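You operate a simulated robot arm through the tools that you are given. There is no shell and no other tool.

Carry out the task below with a simulated robot arm. There is one attempt and no reset: what you move stays moved.

TASK
Free the stop on hoist R, reset, and set bar 3 in the tank on job card R.

It is judged by the outcome, as a careful person would: the job done as asked, and still so three seconds after it is handed in. It fails if anything else is knocked over, pushed out of place, dropped, spilled or broken.

THE ROBOT
A 7-joint arm with a two-finger parallel gripper, fixed in place. Base frame: the origin is on the floor under the middle of its stand, x ahead of it, y to its left, z up. Readings come in mm, degrees, newtons and seconds.
With the tool pointing down near the work surface it reaches from about 160 to 500 mm from the base axis. Its first joint turns from -66.0 to 66.0 degrees. Payload 1.57 kg.
The tool frame sits at the grasp point between the pads (the TCP): z along the fingers, y along the line on which they close. The tips reach 30 mm beyond it. Largest opening 110 mm; finger width 24, thickness 12; the body of the gripper, 48 by 112 mm, starts 78 mm behind the TCP.
Orientation is that of the tool frame in the base frame, as a unit quaternion [x, y, z, w]. With the fingers straight down and closing along the base's y, the tool's x points along the base's -x, its y along +y and its z along -z.

THE INTERFACE
- The arm moves only by the tool nudge_tool. Its argument "motion" is a list of rows, each a list of 6 numbers: the shift along the base's x, y, z in mm, then the turn, a rotation vector about the base's x, y, z in degrees. In form: [[x, y, z, rx, ry, rz], ...]. A call has 1 to 20 rows; each row shifts and turns the commanded pose from where the row before left it. "jaw" is the opening, from 0 (shut) to 1 (fully open), set as the call begins (left out, the last holds). A row lasts 0.2 s, in which the tool goes at most 50 mm and 8.6 degrees; a call with a longer step from one row to the next is refused whole, and so is a gripper value outside its range. A pose out of reach is approached as far as the arm can. The call stops where the force on the tool passes 40 N (or 10 N more than at its start, if that is more) or the arm is blocked; 0.2 s more then pass. Each finger travels about 108 mm/s and halts on what it meets, pressing with about 26 N; the grip force reading is that of the motor and also rises with nothing between the fingers. The clock runs only during rows and for 0.2 s after the last one: add rows that do not move to give the fingers time. The reply holds the time, the measured pose of the TCP, the force on the tool along the base axes, the opening and the grip force, in the units named above and with some noise, with the torque about the TCP (base axes, N m) and any sound that the robot's microphone picked up.
- Cameras (640 x 400 px; columns grow to the right, rows downward): "scene" is fixed at [140.7, -371.7, 1428.9]; the picture's right is [0.86, -0.52, 0.00], its down [-0.14, -0.23, -0.96] and it looks along [0.50, 0.83, -0.27] (base axes); focal length 315 px, centre (320, 200). "wrist" rides on the gripper at [70, 16, -141] in the tool frame; the picture's right is [-0.23, 0.97, 0.00], its down [-0.86, -0.20, -0.48] and it looks along [-0.47, -0.11, 0.88] (tool axes); focal length 222 px, centre (320, 200). There is no depth. A picture from a camera that has moved, and an enlarged one, comes with that camera's place and axes in the base frame and with its lens. The place of the scene camera against the robot may be out by one fixed shift of up to 25 mm in any direction.
- grab_frame(camera): a new picture of that camera. No time passes.
- zoom(camera, box): a new picture of the part [left, top, right, bottom] of that camera's present view, enlarged. No time passes.
- hand_in(): hands the job in; it is judged then, once.

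Places have to be worked out from the pictures, the camera data and where the tool is seen. Open the gripper and draw the arm clear of the work before you hand the job in, unless the task says otherwise.

The tools are called after "Emit:" as name(argument=value, ...) on one line, values as JSON. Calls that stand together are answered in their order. nudge_tool: Moves the arm, as the interface text tells. Its arguments: {"type":"object","properties":{"motion":{"type":"array"},"jaw":{"type":"number"}},"required":["motion"]} The other tools are called the same way: grab_frame (camera) takes a picture; zoom (camera, box) takes an enlarged picture of a part of a camera's view; hand_in () hands the job in.

At the start:

```text
time_s: 0.0
position: [338.1, 123.9, 1310.1]
tool_rot: [0.0, 1.0, -0.001, 0.0]
ft_force: [-0.3, 0.0, 0.1]
torque: [0.01, 0.0, 0.01]
opening: 109.8
finger_force: 0.0
```

scene: 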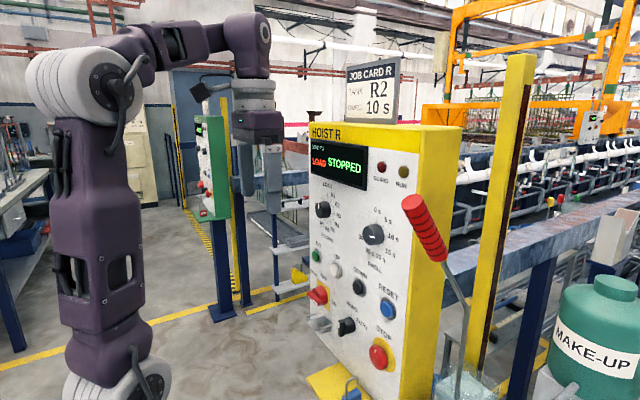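
wrist: 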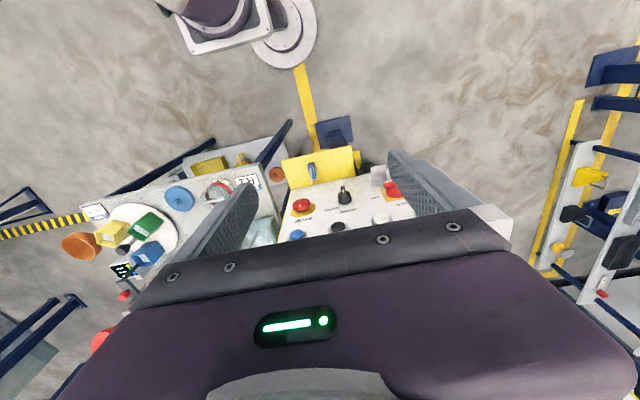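

I start by looking closely at the hoist panel and the job card before moving anything.

Emit:
zoom(camera="scene", box=[290, 110, 470, 222])

Emit:
zoom(camera="scene", box=[290, 180, 470, 292])

Emit:
zoom(camera="scene", box=[290, 270, 480, 400])

Emit:
zoom(camera="scene", box=[330, 50, 410, 130])

Emit:
zoom(camera="wrist", box=[240, 110, 500, 270])

```text
3.56 times, centred on (380, 166) of scene
camera zoom: at [140.7, -371.7, 1428.9], right [0.86, -0.52, 0.0], down [-0.14, -0.23, -0.96], along [0.5, 0.83, -0.27], focal length 1120 px, centre (107, 321)
```

zoom: 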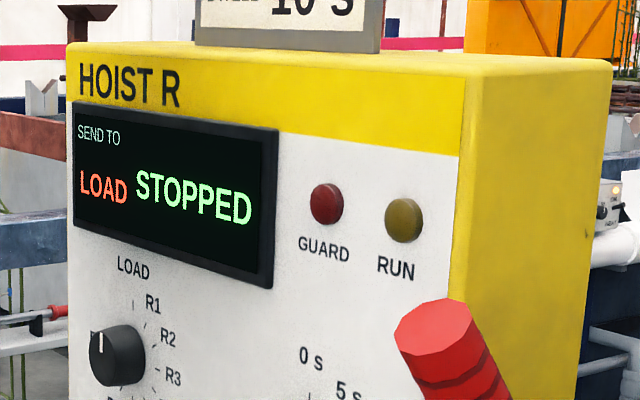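

```text
3.56 times, centred on (380, 236) of scene
camera zoom: at [140.7, -371.7, 1428.9], right [0.86, -0.52, 0.0], down [-0.14, -0.23, -0.96], along [0.5, 0.83, -0.27], focal length 1120 px, centre (107, 72)
```

zoom: 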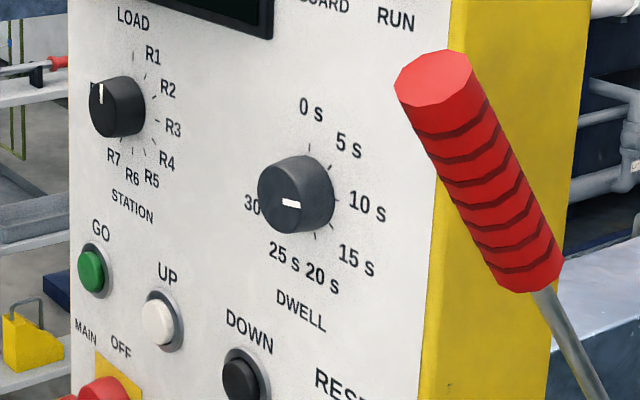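

```text
3.08 times, centred on (385, 335) of scene
camera zoom: at [140.7, -371.7, 1428.9], right [0.86, -0.52, 0.0], down [-0.14, -0.23, -0.96], along [0.5, 0.83, -0.27], focal length 969 px, centre (120, -215)
```

zoom: 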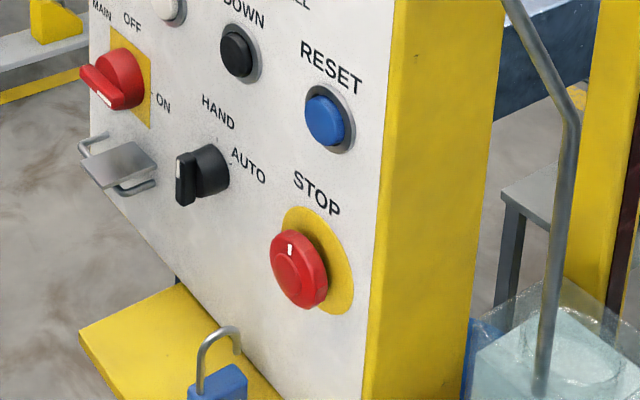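

```text
5.00 times, centred on (370, 90) of scene
camera zoom: at [140.7, -371.7, 1428.9], right [0.86, -0.52, 0.0], down [-0.14, -0.23, -0.96], along [0.5, 0.83, -0.27], focal length 1575 px, centre (70, 750)
```

zoom: 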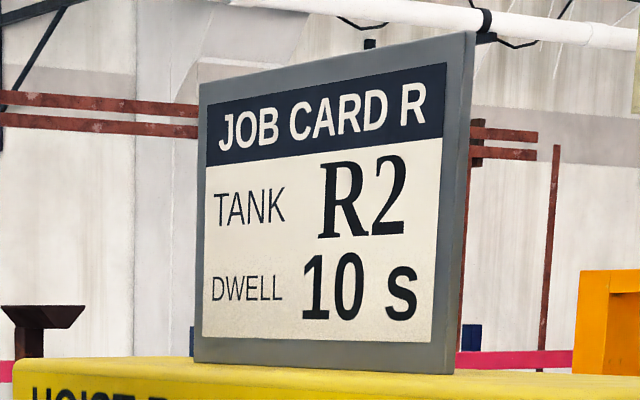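

```text
2.46 times, centred on (370, 190) of wrist
camera zoom: at [270.3, 139.6, 1451.1], right [0.23, 0.97, 0.0], down [0.86, -0.2, 0.48], along [0.47, -0.11, -0.88], focal length 547 px, centre (197, 225)
```

zoom: 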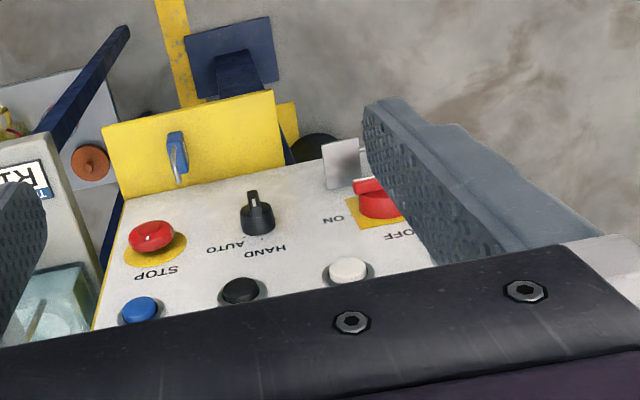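

The card says tank R2, dwell 10 s, and the display shows "LOAD STOPPED". Next I look at the tank line, bars and the surroundings.

Emit:
zoom(camera="scene", box=[430, 80, 640, 210])

Emit:
zoom(camera="scene", box=[420, 0, 640, 140])

Emit:
zoom(camera="scene", box=[430, 190, 640, 400])

Emit:
zoom(camera="scene", box=[170, 80, 330, 320])

Emit:
zoom(camera="wrist", box=[0, 130, 300, 320])

Emit:
zoom(camera="wrist", box=[500, 30, 640, 330])

```text
3.05 times, centred on (535, 145) of scene
camera zoom: at [140.7, -371.7, 1428.9], right [0.86, -0.52, 0.0], down [-0.14, -0.23, -0.96], along [0.5, 0.83, -0.27], focal length 960 px, centre (-335, 368)
```

zoom: 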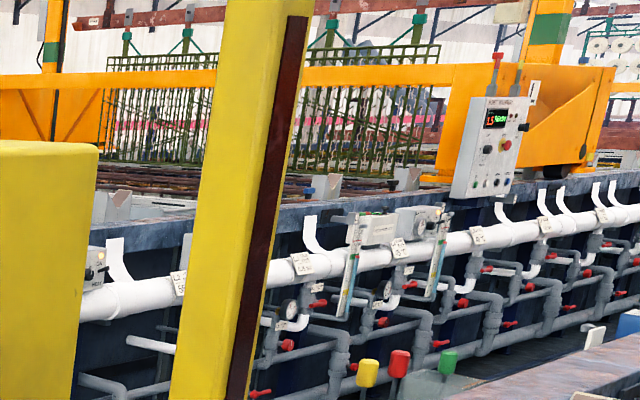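

```text
2.86 times, centred on (530, 70) of scene
camera zoom: at [140.7, -371.7, 1428.9], right [0.86, -0.52, 0.0], down [-0.14, -0.23, -0.96], along [0.5, 0.83, -0.27], focal length 900 px, centre (-280, 571)
```

zoom: 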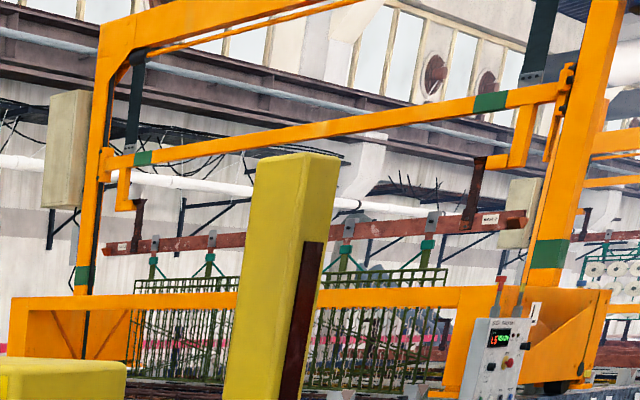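

```text
1.90 times, centred on (535, 295) of scene
camera zoom: at [140.7, -371.7, 1428.9], right [0.86, -0.52, 0.0], down [-0.14, -0.23, -0.96], along [0.5, 0.83, -0.27], focal length 600 px, centre (-90, 19)
```

zoom: 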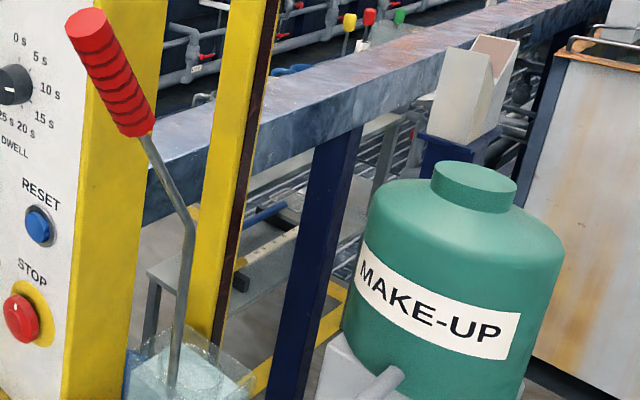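

```text
1.67 times, centred on (250, 200) of scene
camera zoom: at [140.7, -371.7, 1428.9], right [0.86, -0.52, 0.0], down [-0.14, -0.23, -0.96], along [0.5, 0.83, -0.27], focal length 525 px, centre (437, 200)
```

zoom: 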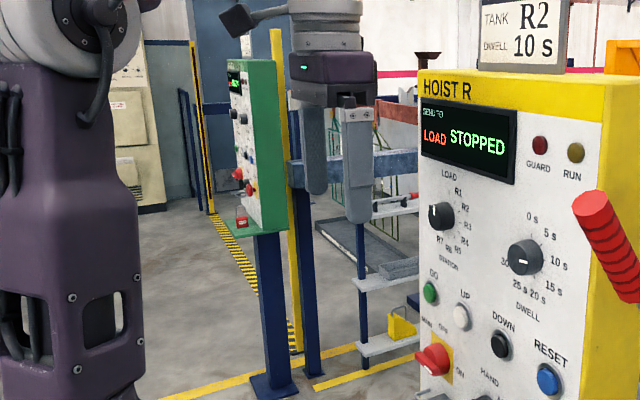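

```text
2.11 times, centred on (150, 225) of wrist
camera zoom: at [270.3, 139.6, 1451.1], right [0.23, 0.97, 0.0], down [0.86, -0.2, 0.48], along [0.47, -0.11, -0.88], focal length 468 px, centre (678, 147)
```

zoom: 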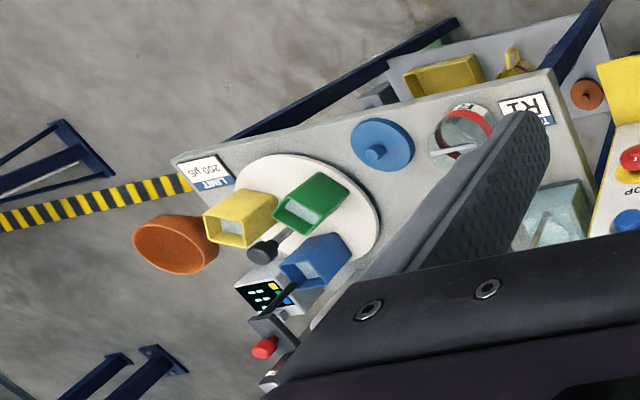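

```text
1.33 times, centred on (570, 180) of wrist
camera zoom: at [270.3, 139.6, 1451.1], right [0.23, 0.97, 0.0], down [0.86, -0.2, 0.48], along [0.47, -0.11, -0.88], focal length 296 px, centre (-13, 227)
```

zoom: 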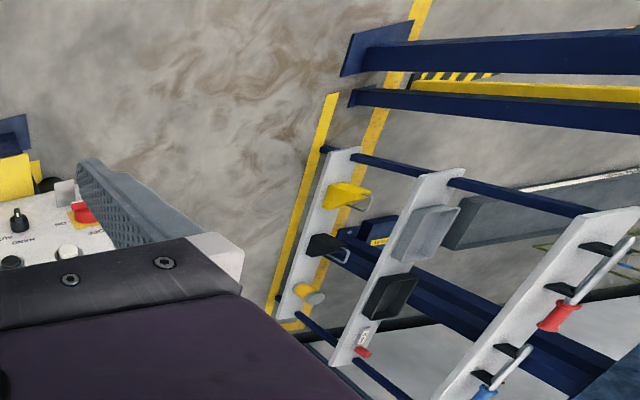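

I zoom further on the bar labels, hoist display, lamps and the STOP button.

Emit:
zoom(camera="scene", box=[570, 60, 610, 85])

Emit:
zoom(camera="scene", box=[570, 95, 620, 150])

Emit:
zoom(camera="scene", box=[185, 90, 245, 230])

Emit:
zoom(camera="scene", box=[340, 310, 430, 400])

Emit:
zoom(camera="scene", box=[295, 260, 385, 350])

Emit:
zoom(camera="scene", box=[300, 190, 400, 250])

```text
16.00 times, centred on (590, 72) of scene
camera zoom: at [140.7, -371.7, 1428.9], right [0.86, -0.52, 0.0], down [-0.14, -0.23, -0.96], along [0.5, 0.83, -0.27], focal length 5041 px, centre (-4000, 2240)
```

zoom: 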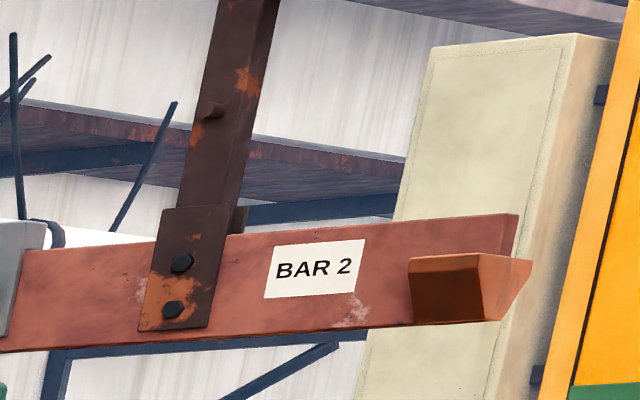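

```text
7.27 times, centred on (595, 122) of scene
camera zoom: at [140.7, -371.7, 1428.9], right [0.86, -0.52, 0.0], down [-0.14, -0.23, -0.96], along [0.5, 0.83, -0.27], focal length 2291 px, centre (-1680, 764)
```

zoom: 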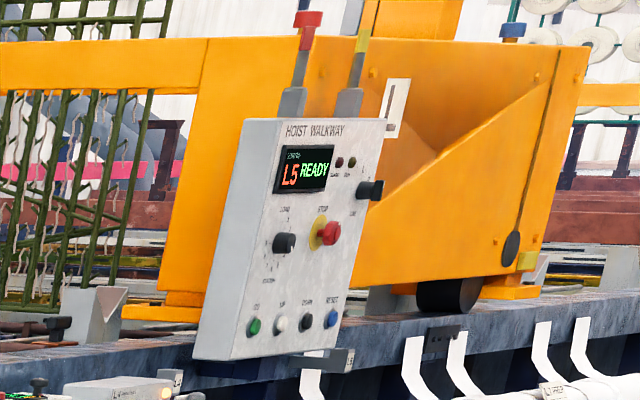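

```text
2.86 times, centred on (215, 160) of scene
camera zoom: at [140.7, -371.7, 1428.9], right [0.86, -0.52, 0.0], down [-0.14, -0.23, -0.96], along [0.5, 0.83, -0.27], focal length 900 px, centre (620, 314)
```

zoom: 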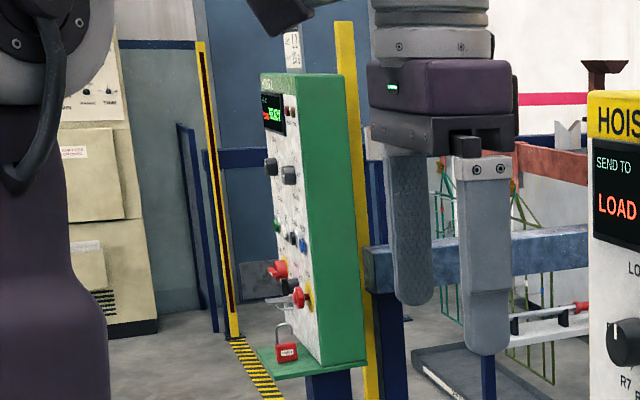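

```text
4.44 times, centred on (385, 355) of scene
camera zoom: at [140.7, -371.7, 1428.9], right [0.86, -0.52, 0.0], down [-0.14, -0.23, -0.96], along [0.5, 0.83, -0.27], focal length 1400 px, centre (31, -489)
```

zoom: 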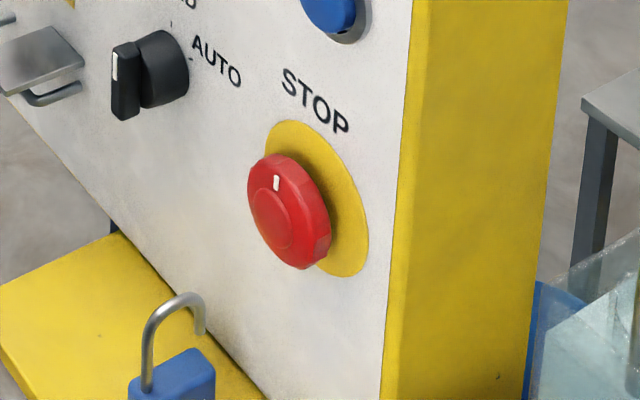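

```text
4.44 times, centred on (340, 305) of scene
camera zoom: at [140.7, -371.7, 1428.9], right [0.86, -0.52, 0.0], down [-0.14, -0.23, -0.96], along [0.5, 0.83, -0.27], focal length 1400 px, centre (231, -267)
```

zoom: 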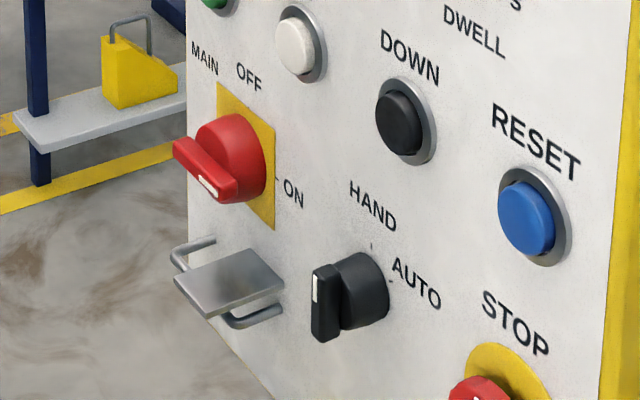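

```text
6.40 times, centred on (350, 220) of scene
camera zoom: at [140.7, -371.7, 1428.9], right [0.86, -0.52, 0.0], down [-0.14, -0.23, -0.96], along [0.5, 0.83, -0.27], focal length 2016 px, centre (128, 72)
```

zoom: 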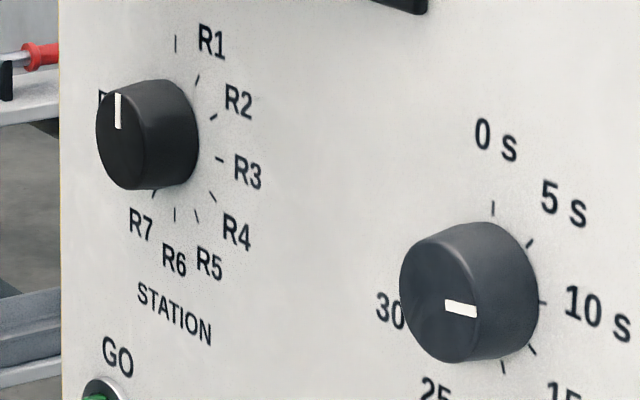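

The panel R is a stop button (latched), reset, station dial at LOAD, dwell dial near 10 s, and a HAND/AUTO switch. BAR 2 hangs on another hoist. I tilt the tool up in free space, staying well back from the panel, so the wrist camera sees the panel face.

Emit:
nudge_tool(motion=[[-8, 0, 0, 0, -8, 0], [-8, 0, 0, 0, -8, 0], [-8, 0, 0, 0, -8, 0], [-8, 0, 0, 0, -8, 0], [-8, 0, 0, 0, -8, 0]], jaw=1.0)

Emit:
grab_frame(camera="wrist")

Emit:
grab_frame(camera="scene")

```text
time_s: 1.2
position: [297.5, 123.7, 1309.8]
tool_rot: [0.001, 0.939, -0.001, 0.343]
ft_force: [-0.5, -0.5, -1.0]
torque: [-0.03, -0.01, -0.02]
opening: 109.9
finger_force: 0.1
```

```text
taken
camera wrist: at [155.6, 139.9, 1372.9], right [0.17, 0.97, 0.15], down [0.35, -0.2, 0.92], along [0.92, -0.11, -0.37], focal length 222 px, centre (320, 200)
```

wrist: 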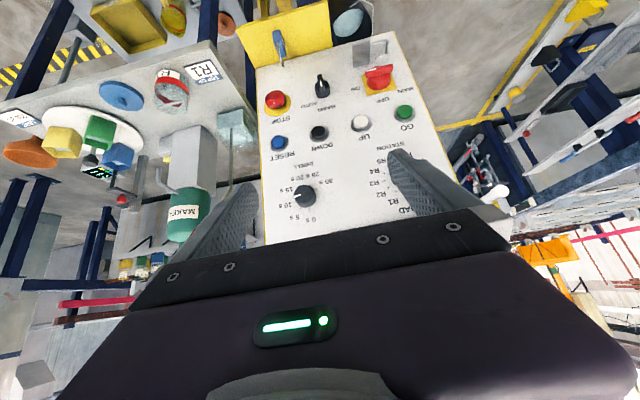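

```text
taken
```

scene: 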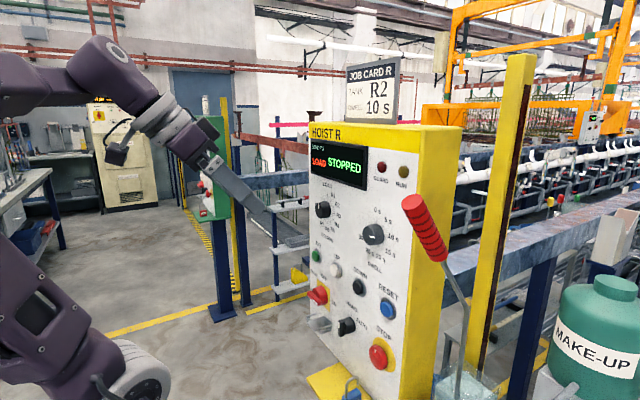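

The wrist camera now sees the panel upside down. I zoom in on it and on the red bars and racks behind.

Emit:
zoom(camera="wrist", box=[240, 0, 440, 125])

Emit:
zoom(camera="wrist", box=[250, 80, 450, 240])

Emit:
zoom(camera="scene", box=[225, 60, 325, 220])

Emit:
zoom(camera="scene", box=[400, 40, 520, 115])

Emit:
zoom(camera="wrist", box=[500, 180, 640, 360])

Emit:
zoom(camera="scene", box=[600, 60, 640, 100])

```text
3.20 times, centred on (340, 62) of wrist
camera zoom: at [155.6, 139.9, 1372.9], right [0.17, 0.97, 0.15], down [0.35, -0.2, 0.92], along [0.92, -0.11, -0.37], focal length 711 px, centre (256, 640)
```

zoom: 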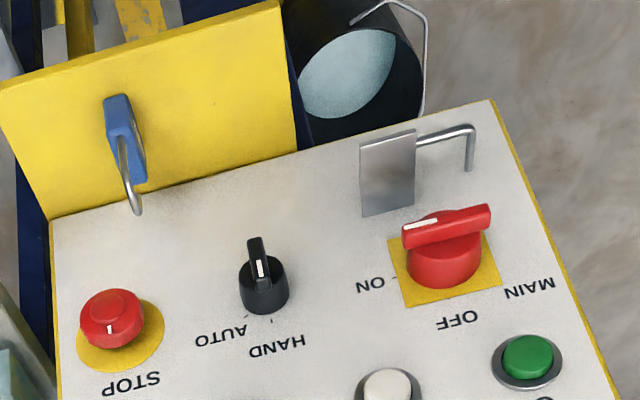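

```text
2.50 times, centred on (350, 160) of wrist
camera zoom: at [155.6, 139.9, 1372.9], right [0.17, 0.97, 0.15], down [0.35, -0.2, 0.92], along [0.92, -0.11, -0.37], focal length 555 px, centre (245, 300)
```

zoom: 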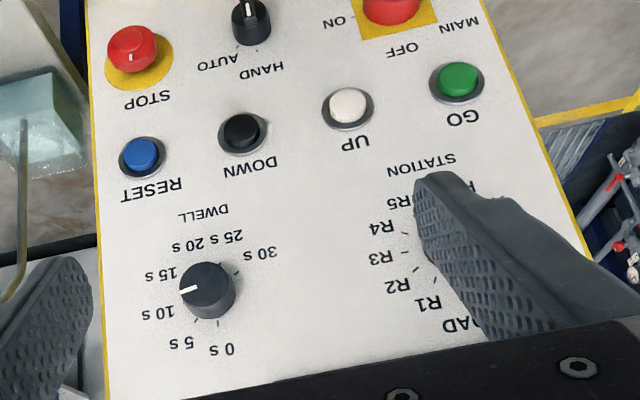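

```text
2.50 times, centred on (275, 140) of scene
camera zoom: at [140.7, -371.7, 1428.9], right [0.86, -0.52, 0.0], down [-0.14, -0.23, -0.96], along [0.5, 0.83, -0.27], focal length 788 px, centre (432, 350)
```

zoom: 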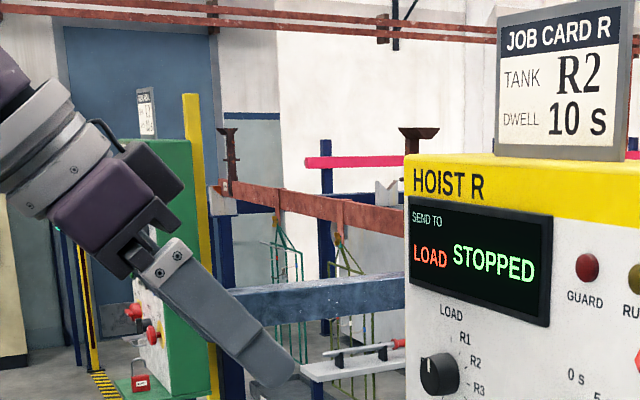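

```text
5.33 times, centred on (460, 78) of scene
camera zoom: at [140.7, -371.7, 1428.9], right [0.86, -0.52, 0.0], down [-0.14, -0.23, -0.96], along [0.5, 0.83, -0.27], focal length 1680 px, centre (-427, 853)
```

zoom: 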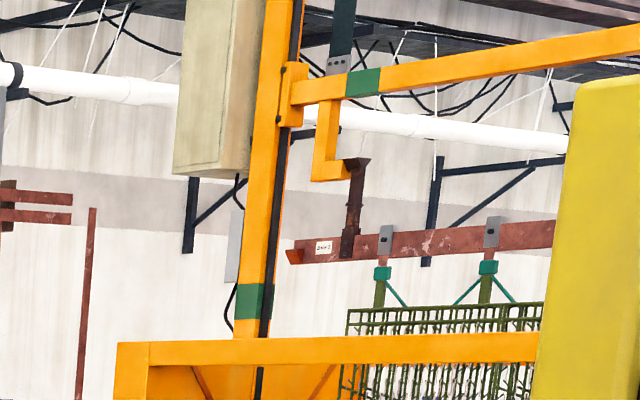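

```text
2.22 times, centred on (570, 270) of wrist
camera zoom: at [155.6, 139.9, 1372.9], right [0.17, 0.97, 0.15], down [0.35, -0.2, 0.92], along [0.92, -0.11, -0.37], focal length 494 px, centre (-236, 44)
```

zoom: 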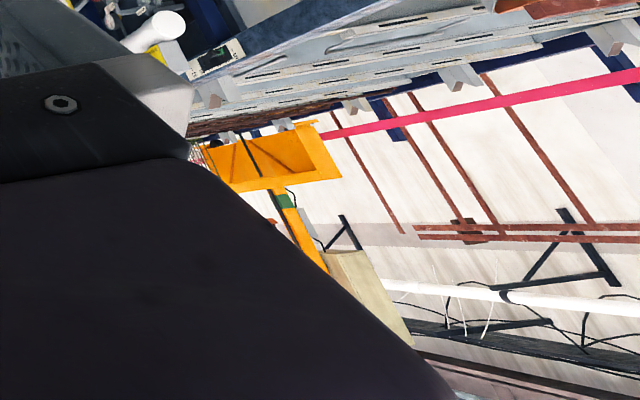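

```text
10.00 times, centred on (620, 80) of scene
camera zoom: at [140.7, -371.7, 1428.9], right [0.86, -0.52, 0.0], down [-0.14, -0.23, -0.96], along [0.5, 0.83, -0.27], focal length 3150 px, centre (-2680, 1400)
```

zoom: 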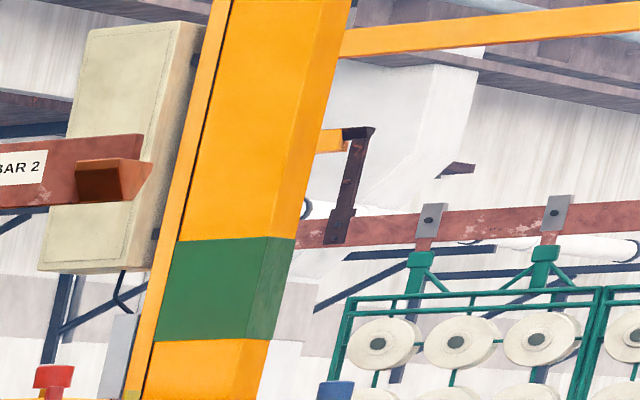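

I see STOP, RESET, the HAND/AUTO switch (on HAND) and MAIN (on ON). I still need to find hoist R's gantry and bar 3, so I zoom along the line in the scene view.

Emit:
zoom(camera="scene", box=[560, 0, 640, 60])

Emit:
zoom(camera="scene", box=[590, 60, 640, 110])

Emit:
zoom(camera="scene", box=[255, 110, 315, 160])

Emit:
zoom(camera="scene", box=[455, 80, 530, 150])

Emit:
zoom(camera="scene", box=[520, 90, 640, 190])

Emit:
zoom(camera="scene", box=[188, 90, 218, 130])

```text
6.67 times, centred on (600, 30) of scene
camera zoom: at [140.7, -371.7, 1428.9], right [0.86, -0.52, 0.0], down [-0.14, -0.23, -0.96], along [0.5, 0.83, -0.27], focal length 2100 px, centre (-1547, 1333)
```

zoom: 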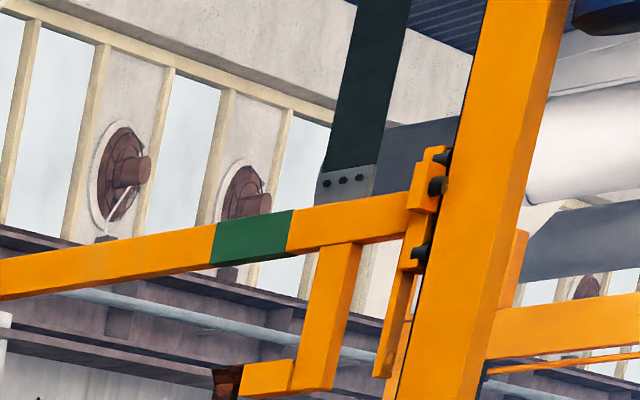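

```text
8.00 times, centred on (615, 85) of scene
camera zoom: at [140.7, -371.7, 1428.9], right [0.86, -0.52, 0.0], down [-0.14, -0.23, -0.96], along [0.5, 0.83, -0.27], focal length 2520 px, centre (-2040, 1120)
```

zoom: 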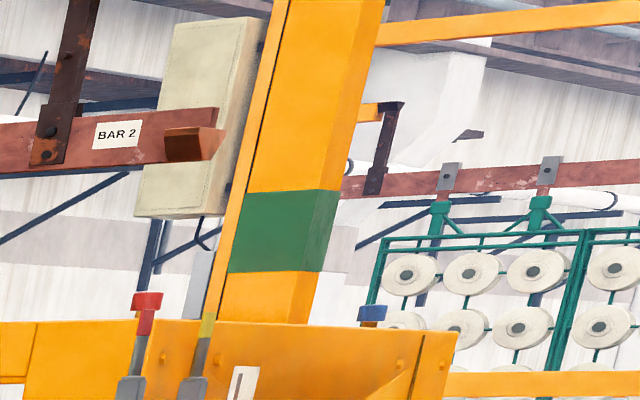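

```text
8.00 times, centred on (285, 135) of scene
camera zoom: at [140.7, -371.7, 1428.9], right [0.86, -0.52, 0.0], down [-0.14, -0.23, -0.96], along [0.5, 0.83, -0.27], focal length 2520 px, centre (600, 720)
```

zoom: 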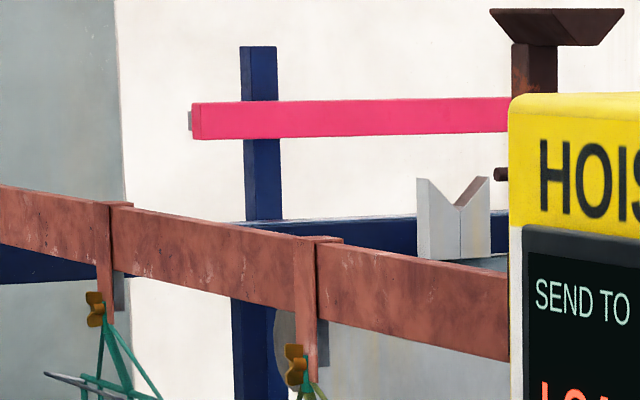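

```text
5.71 times, centred on (492, 115) of scene
camera zoom: at [140.7, -371.7, 1428.9], right [0.86, -0.52, 0.0], down [-0.14, -0.23, -0.96], along [0.5, 0.83, -0.27], focal length 1800 px, centre (-666, 686)
```

zoom: 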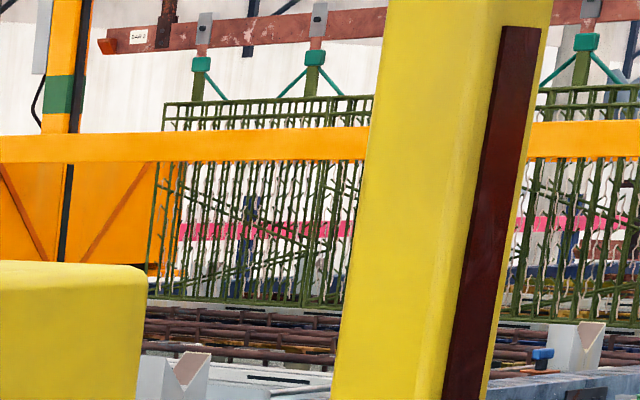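

```text
4.00 times, centred on (580, 140) of scene
camera zoom: at [140.7, -371.7, 1428.9], right [0.86, -0.52, 0.0], down [-0.14, -0.23, -0.96], along [0.5, 0.83, -0.27], focal length 1260 px, centre (-720, 440)
```

zoom: 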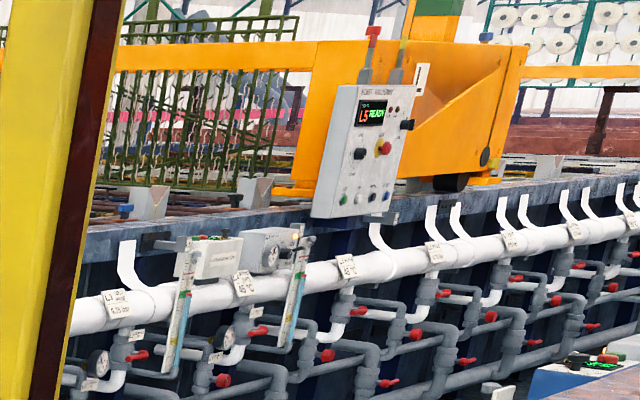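

```text
10.00 times, centred on (203, 110) of scene
camera zoom: at [140.7, -371.7, 1428.9], right [0.86, -0.52, 0.0], down [-0.14, -0.23, -0.96], along [0.5, 0.83, -0.27], focal length 3150 px, centre (1490, 1100)
```

zoom: 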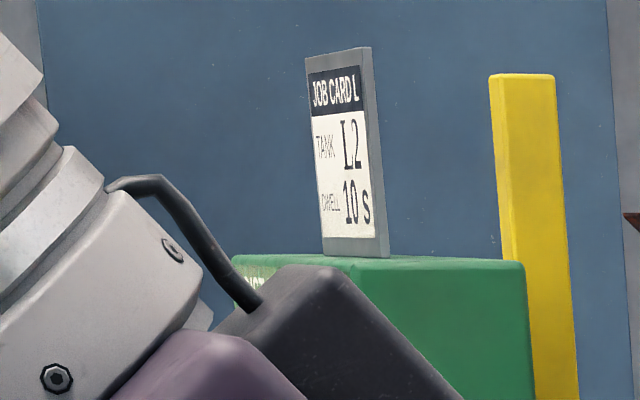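

Hoist L is the green-banded gantry with BAR 2; hoist R must be the next gantry to the right, out of the scene camera's frame. I raise and swing the tool away from the panel, to the right, to look down the line.

Emit:
nudge_tool(motion=[[-10, 0, 18, 0, -8, 0], [-10, 0, 18, 0, -8, 0], [-10, 0, 18, 0, -8, 0], [-10, 0, 18, 0, -8, 0], [-10, 0, 18, 0, -8, 0], [0, -36, 0, 0, 0, -8], [0, -36, 0, 0, 0, -8], [0, -36, 0, 0, 0, -8], [0, -36, 0, 0, 0, -8], [0, -36, 0, 0, 0, -8], [0, -36, 0, 0, 0, -8]])

Emit:
grab_frame(camera="wrist")

Emit:
grab_frame(camera="scene")

```text
time_s: 3.6
position: [251.1, -93.1, 1401.1]
tool_rot: [0.313, 0.699, -0.263, 0.587]
ft_force: [-0.4, -0.8, -0.1]
torque: [-0.02, -0.01, -0.03]
opening: 110.0
finger_force: 0.0
```

```text
taken
camera wrist: at [163.3, 30.5, 1357.0], right [0.75, 0.62, 0.22], down [-0.36, 0.11, 0.93], along [0.55, -0.78, 0.31], focal length 222 px, centre (320, 200)
```

wrist: 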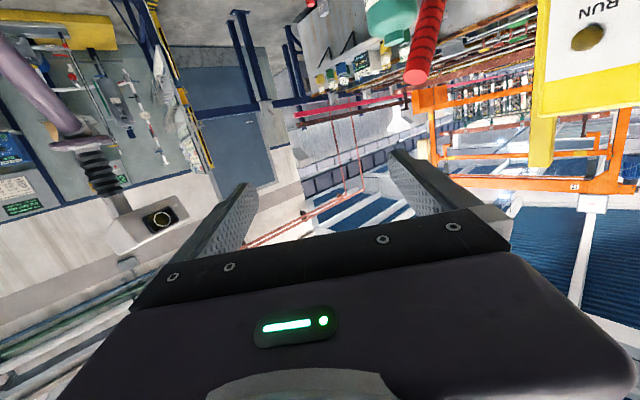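

```text
taken
```

scene: 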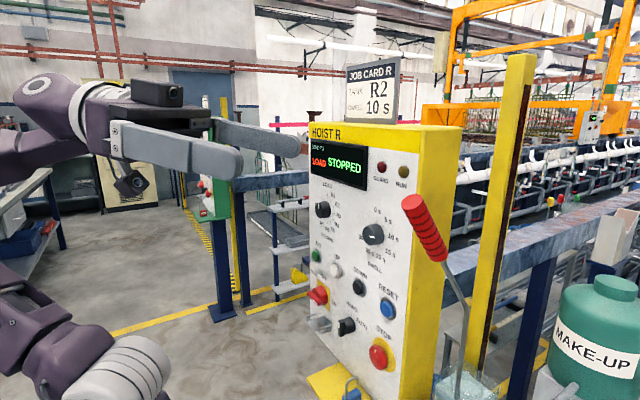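

The wrist view now shows a gantry beyond the panel on the right; I zoom in on it.

Emit:
zoom(camera="wrist", box=[400, 60, 560, 210])

Emit:
zoom(camera="wrist", box=[540, 90, 640, 210])

Emit:
zoom(camera="wrist", box=[300, 20, 440, 120])

```text
2.67 times, centred on (480, 135) of wrist
camera zoom: at [163.3, 30.5, 1357.0], right [0.75, 0.62, 0.22], down [-0.36, 0.11, 0.93], along [0.55, -0.78, 0.31], focal length 592 px, centre (-107, 373)
```

zoom: 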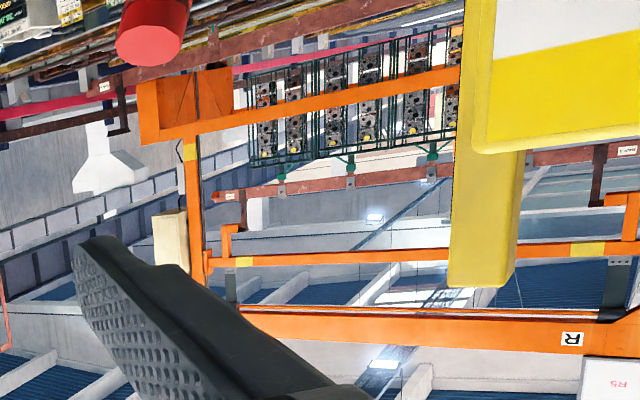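

```text
3.33 times, centred on (590, 150) of wrist
camera zoom: at [163.3, 30.5, 1357.0], right [0.75, 0.62, 0.22], down [-0.36, 0.11, 0.93], along [0.55, -0.78, 0.31], focal length 740 px, centre (-580, 367)
```

zoom: 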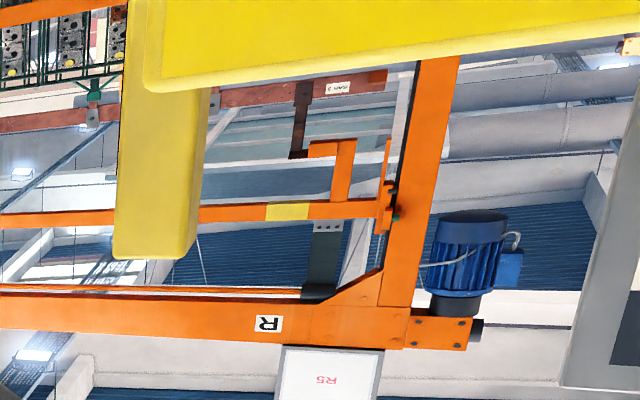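

```text
4.00 times, centred on (370, 70) of wrist
camera zoom: at [163.3, 30.5, 1357.0], right [0.75, 0.62, 0.22], down [-0.36, 0.11, 0.93], along [0.55, -0.78, 0.31], focal length 888 px, centre (120, 720)
```

zoom: 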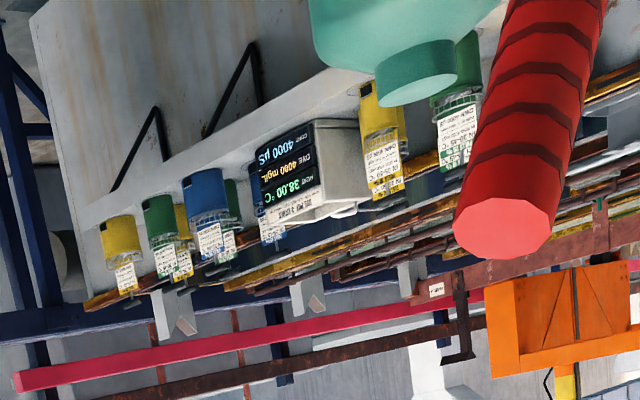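

Emit:
zoom(camera="wrist", box=[585, 108, 611, 124])

Emit:
zoom(camera="wrist", box=[440, 126, 480, 146])

Emit:
zoom(camera="wrist", box=[565, 180, 625, 212])

Emit:
zoom(camera="wrist", box=[390, 80, 440, 110])

```text
16.00 times, centred on (598, 116) of wrist
camera zoom: at [163.3, 30.5, 1357.0], right [0.75, 0.62, 0.22], down [-0.36, 0.11, 0.93], along [0.55, -0.78, 0.31], focal length 3554 px, centre (-4128, 1544)
```

zoom: 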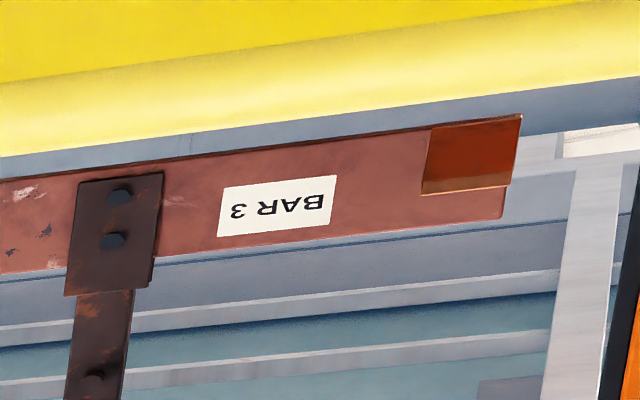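

```text
16.00 times, centred on (460, 136) of wrist
camera zoom: at [163.3, 30.5, 1357.0], right [0.75, 0.62, 0.22], down [-0.36, 0.11, 0.93], along [0.55, -0.78, 0.31], focal length 3554 px, centre (-1920, 1224)
```

zoom: 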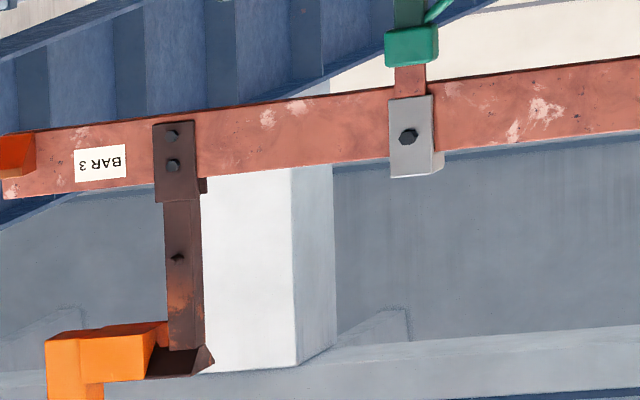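

```text
10.67 times, centred on (595, 196) of wrist
camera zoom: at [163.3, 30.5, 1357.0], right [0.75, 0.62, 0.22], down [-0.36, 0.11, 0.93], along [0.55, -0.78, 0.31], focal length 2369 px, centre (-2613, 243)
```

zoom: 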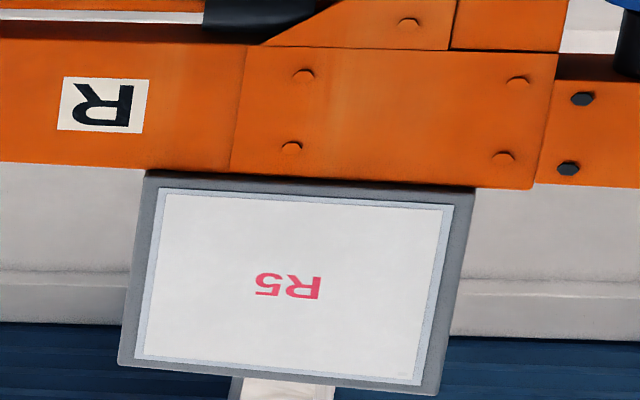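

```text
12.80 times, centred on (415, 95) of wrist
camera zoom: at [163.3, 30.5, 1357.0], right [0.75, 0.62, 0.22], down [-0.36, 0.11, 0.93], along [0.55, -0.78, 0.31], focal length 2843 px, centre (-896, 1544)
```

zoom: 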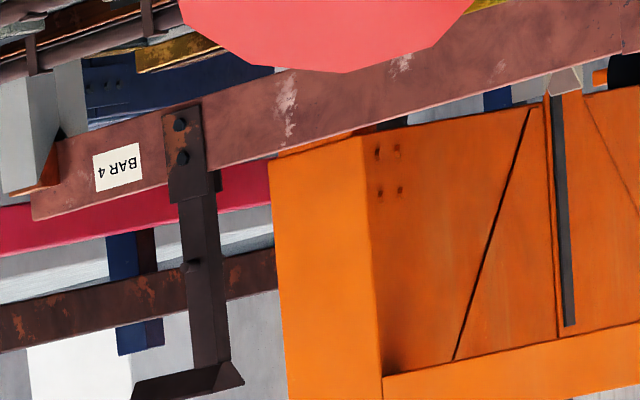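

Found it: hoist R (yellow bands, plate "R") holds BAR 3 raised under sign R5, and BAR 4 rests elsewhere. Triangulating from the two wrist views, STOP is near (544, 23, 935) and RESET near (549, 23, 1060). The leaning red-grip lever's top is near (445, -120, 1330), so I must stay clear of it. I swing back to face the panel with the tool horizontal.

Emit:
nudge_tool(motion=[[0, 19, -15, 0, 0, 8], [0, 19, -15, 0, 0, 8], [0, 19, -15, 0, 0, 8], [0, 19, -15, 0, 0, 8], [0, 19, -15, 0, 0, 8], [0, 19, -15, 0, 0, 8], [0, 0, -30, 0, -5, 0], [0, 0, -30, 0, -5, 0]])

Emit:
grab_frame(camera="wrist")

Emit:
grab_frame(camera="scene")

```text
time_s: 5.4
position: [249.1, 19.7, 1280.1]
tool_rot: [0.004, 0.747, 0.0, 0.664]
ft_force: [0.8, 0.4, 0.4]
torque: [0.0, -0.02, -0.03]
opening: 109.9
finger_force: 0.1
out of reach, approached as far as the arm can: row 8
```

```text
taken
camera wrist: at [101.2, 36.3, 1227.4], right [0.03, 0.97, 0.23], down [-0.38, -0.2, 0.9], along [0.93, -0.12, 0.36], focal length 222 px, centre (320, 200)
```

wrist: 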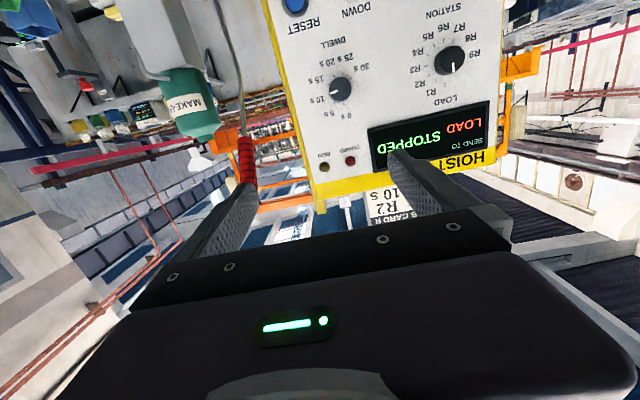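

```text
taken
```

scene: 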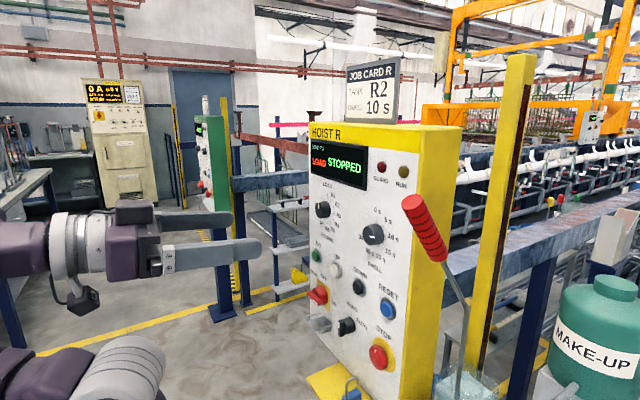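

Now I have a clear view of both dials; I zoom to read their scales and pointers.

Emit:
zoom(camera="wrist", box=[400, 0, 520, 110])

Emit:
zoom(camera="wrist", box=[280, 30, 400, 140])

Emit:
zoom(camera="wrist", box=[260, 0, 520, 180])

```text
3.64 times, centred on (460, 55) of wrist
camera zoom: at [101.2, 36.3, 1227.4], right [0.03, 0.97, 0.23], down [-0.38, -0.2, 0.9], along [0.93, -0.12, 0.36], focal length 808 px, centre (-189, 727)
```

zoom: 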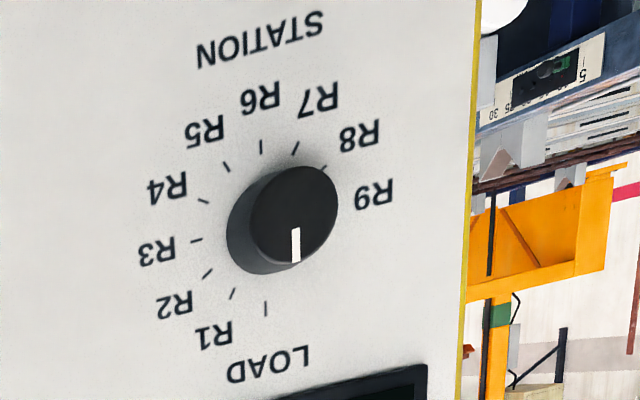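

```text
3.64 times, centred on (340, 85) of wrist
camera zoom: at [101.2, 36.3, 1227.4], right [0.03, 0.97, 0.23], down [-0.38, -0.2, 0.9], along [0.93, -0.12, 0.36], focal length 808 px, centre (247, 618)
```

zoom: 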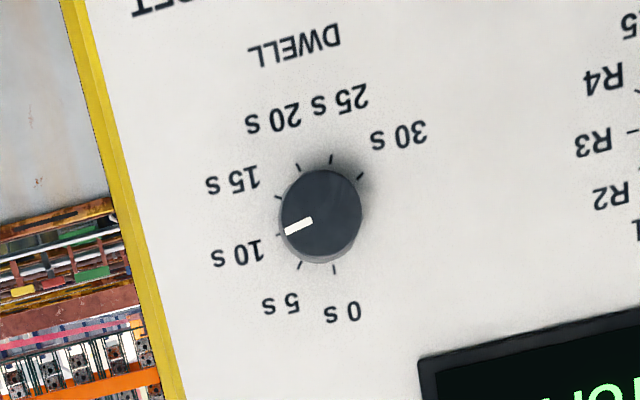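

```text
2.22 times, centred on (390, 90) of wrist
camera zoom: at [101.2, 36.3, 1227.4], right [0.03, 0.97, 0.23], down [-0.38, -0.2, 0.9], along [0.93, -0.12, 0.36], focal length 494 px, centre (164, 444)
```

zoom: 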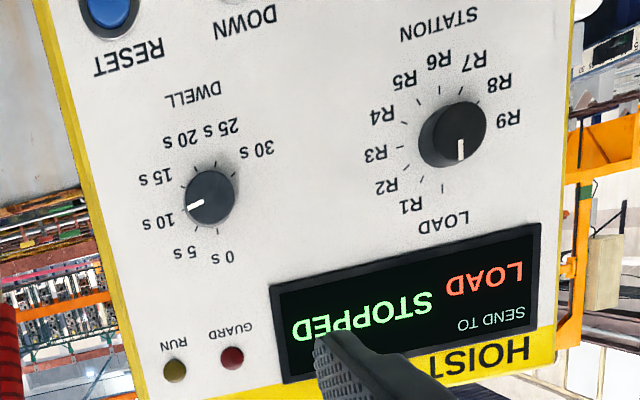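

Dwell is already at 10 s, and the station dial is at LOAD with R2 60° clockwise (30° per step). I move forward and down to stand off in front of STOP, well clear of the panel.

Emit:
nudge_tool(motion=[[40, 1, -40, 0, 0, 0], [40, 1, -40, 0, 0, 0], [40, 1, -40, 0, 0, 0], [0, 0, -45, 0, 0, 0], [0, 0, -45, 0, 0, 0], [0, 0, -45, 0, 0, 0], [0, 0, -45, 0, 0, 0]])

Emit:
grab_frame(camera="wrist")

Emit:
grab_frame(camera="scene")

```text
refused: row 1 steps farther than a row can; nothing moved
```

```text
taken
camera wrist: at [101.2, 36.3, 1227.4], right [0.03, 0.97, 0.23], down [-0.38, -0.2, 0.9], along [0.93, -0.12, 0.36], focal length 222 px, centre (320, 200)
```

wrist: 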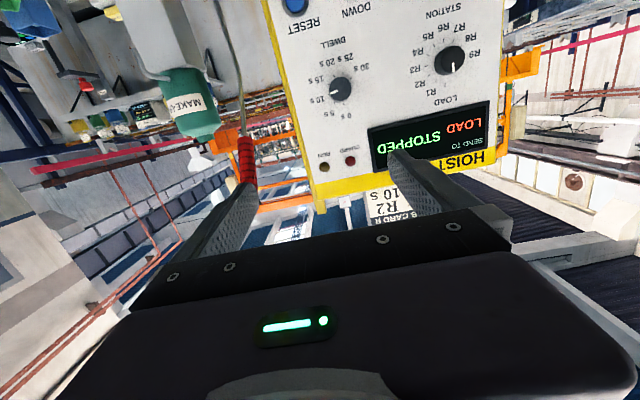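

```text
taken
```

scene: 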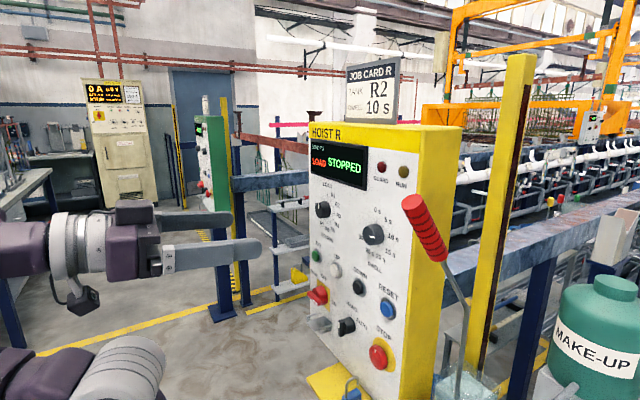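

The step length was over 50 mm per row, so nothing moved. I repeat with shorter rows.

Emit:
nudge_tool(motion=[[30, 1, -30, 0, 0, 0], [30, 1, -30, 0, 0, 0], [30, 1, -30, 0, 0, 0], [30, 0, -30, 0, 0, 0], [0, 0, -40, 0, 0, 0], [0, 0, -40, 0, 0, 0], [0, 0, -40, 0, 0, 0], [0, 0, -40, 0, 0, 0]])

Emit:
grab_frame(camera="wrist")

Emit:
grab_frame(camera="scene")

```text
time_s: 7.2
position: [228.4, 26.5, 1250.9]
tool_rot: [0.004, 0.748, -0.001, 0.664]
ft_force: [-0.2, -0.3, 0.3]
torque: [-0.01, 0.01, -0.01]
opening: 110.3
finger_force: 0.2
out of reach, approached as far as the arm can: row 1, 2, 3, 4, 5, 6, 7, 8
```

```text
taken
camera wrist: at [81.3, 44.3, 1198.4], right [0.03, 0.97, 0.23], down [-0.37, -0.2, 0.91], along [0.93, -0.12, 0.36], focal length 222 px, centre (320, 200)
```

wrist: 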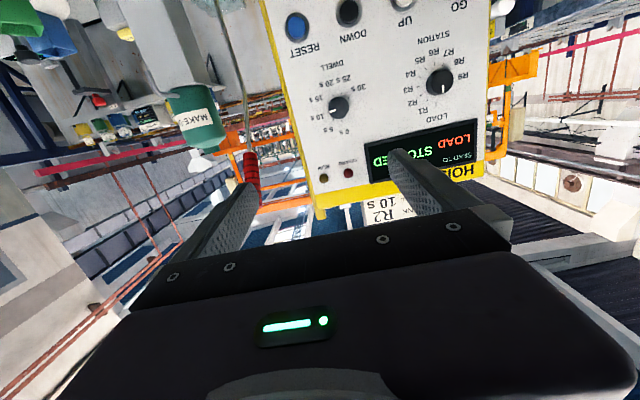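

```text
taken
```

scene: 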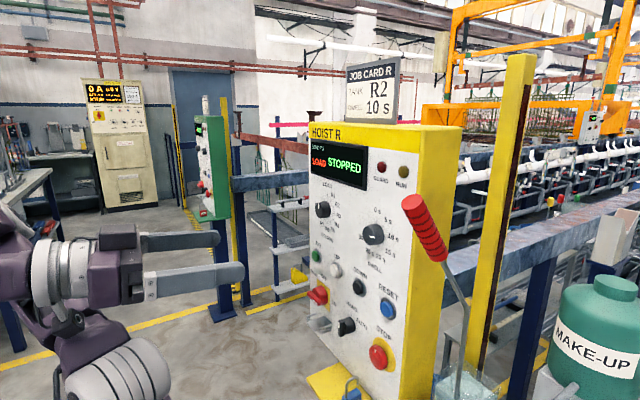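

The arm hit a limit in this posture and stopped short at (228, 26, 1251). I tilt the tool back down a little with no shift, in free space, to see how the arm behaves.

Emit:
nudge_tool(motion=[[0, 0, 0, 0, 6, 0]])

```text
time_s: 7.6
position: [229.2, 26.3, 1251.3]
tool_rot: [0.003, 0.781, 0.0, 0.625]
ft_force: [-0.3, -0.1, 0.2]
torque: [0.02, 0.03, 0.02]
opening: 110.1
finger_force: 0.1
```

The commanded pose follows the reached one, so recovery is simple. I move forward and down with this tilt and will level the tool once further out.

Emit:
nudge_tool(motion=[[35, 0, -10, 0, 0, 0], [35, 0, -10, 0, 0, 0], [35, 0, -10, 0, 0, 0], [35, 0, -10, 0, 0, 0]])

Emit:
grab_frame(camera="scene")

```text
time_s: 8.6
position: [335.7, 25.8, 1255.9]
tool_rot: [0.005, 0.781, -0.002, 0.625]
ft_force: [0.4, -0.2, -0.1]
torque: [-0.05, 0.02, -0.01]
opening: 110.2
finger_force: 0.1
out of reach, approached as far as the arm can: row 1, 2, 3, 4
```

```text
taken
```

scene: 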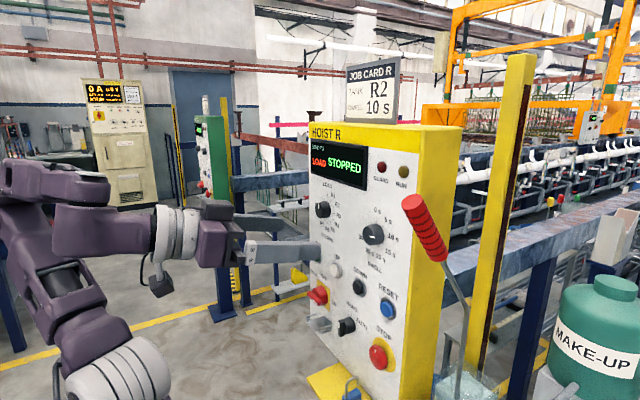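

The arm slides along some joint limit. I zoom on the arm itself to understand its posture before choosing another approach.

Emit:
zoom(camera="scene", box=[0, 140, 340, 400])

Emit:
grab_frame(camera="wrist")

```text
1.54 times, centred on (170, 270) of scene
camera zoom: at [140.7, -371.7, 1428.9], right [0.86, -0.52, 0.0], down [-0.14, -0.23, -0.96], along [0.5, 0.83, -0.27], focal length 485 px, centre (551, 92)
```

zoom: 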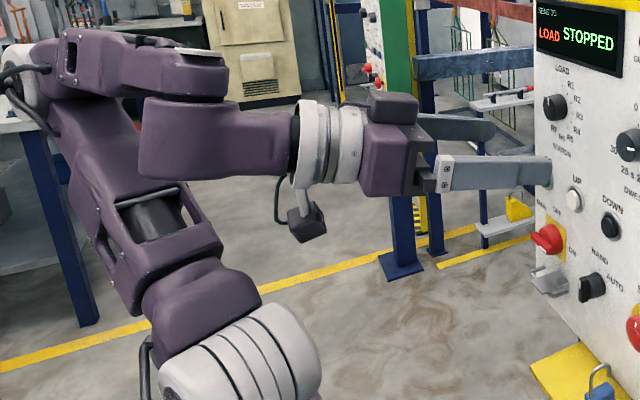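

```text
taken
camera wrist: at [183.4, 43.9, 1218.7], right [0.06, 0.97, 0.23], down [-0.28, -0.2, 0.94], along [0.96, -0.12, 0.26], focal length 222 px, centre (320, 200)
```

wrist: 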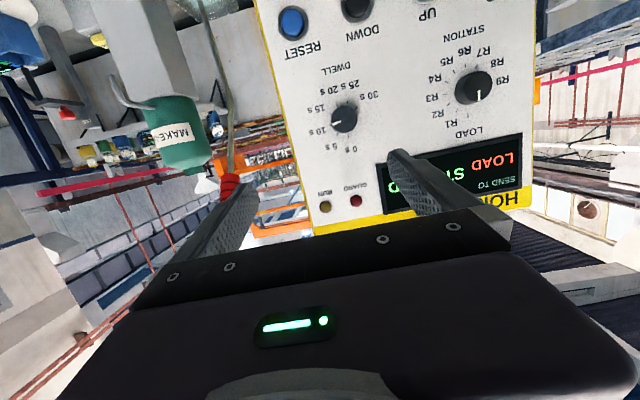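

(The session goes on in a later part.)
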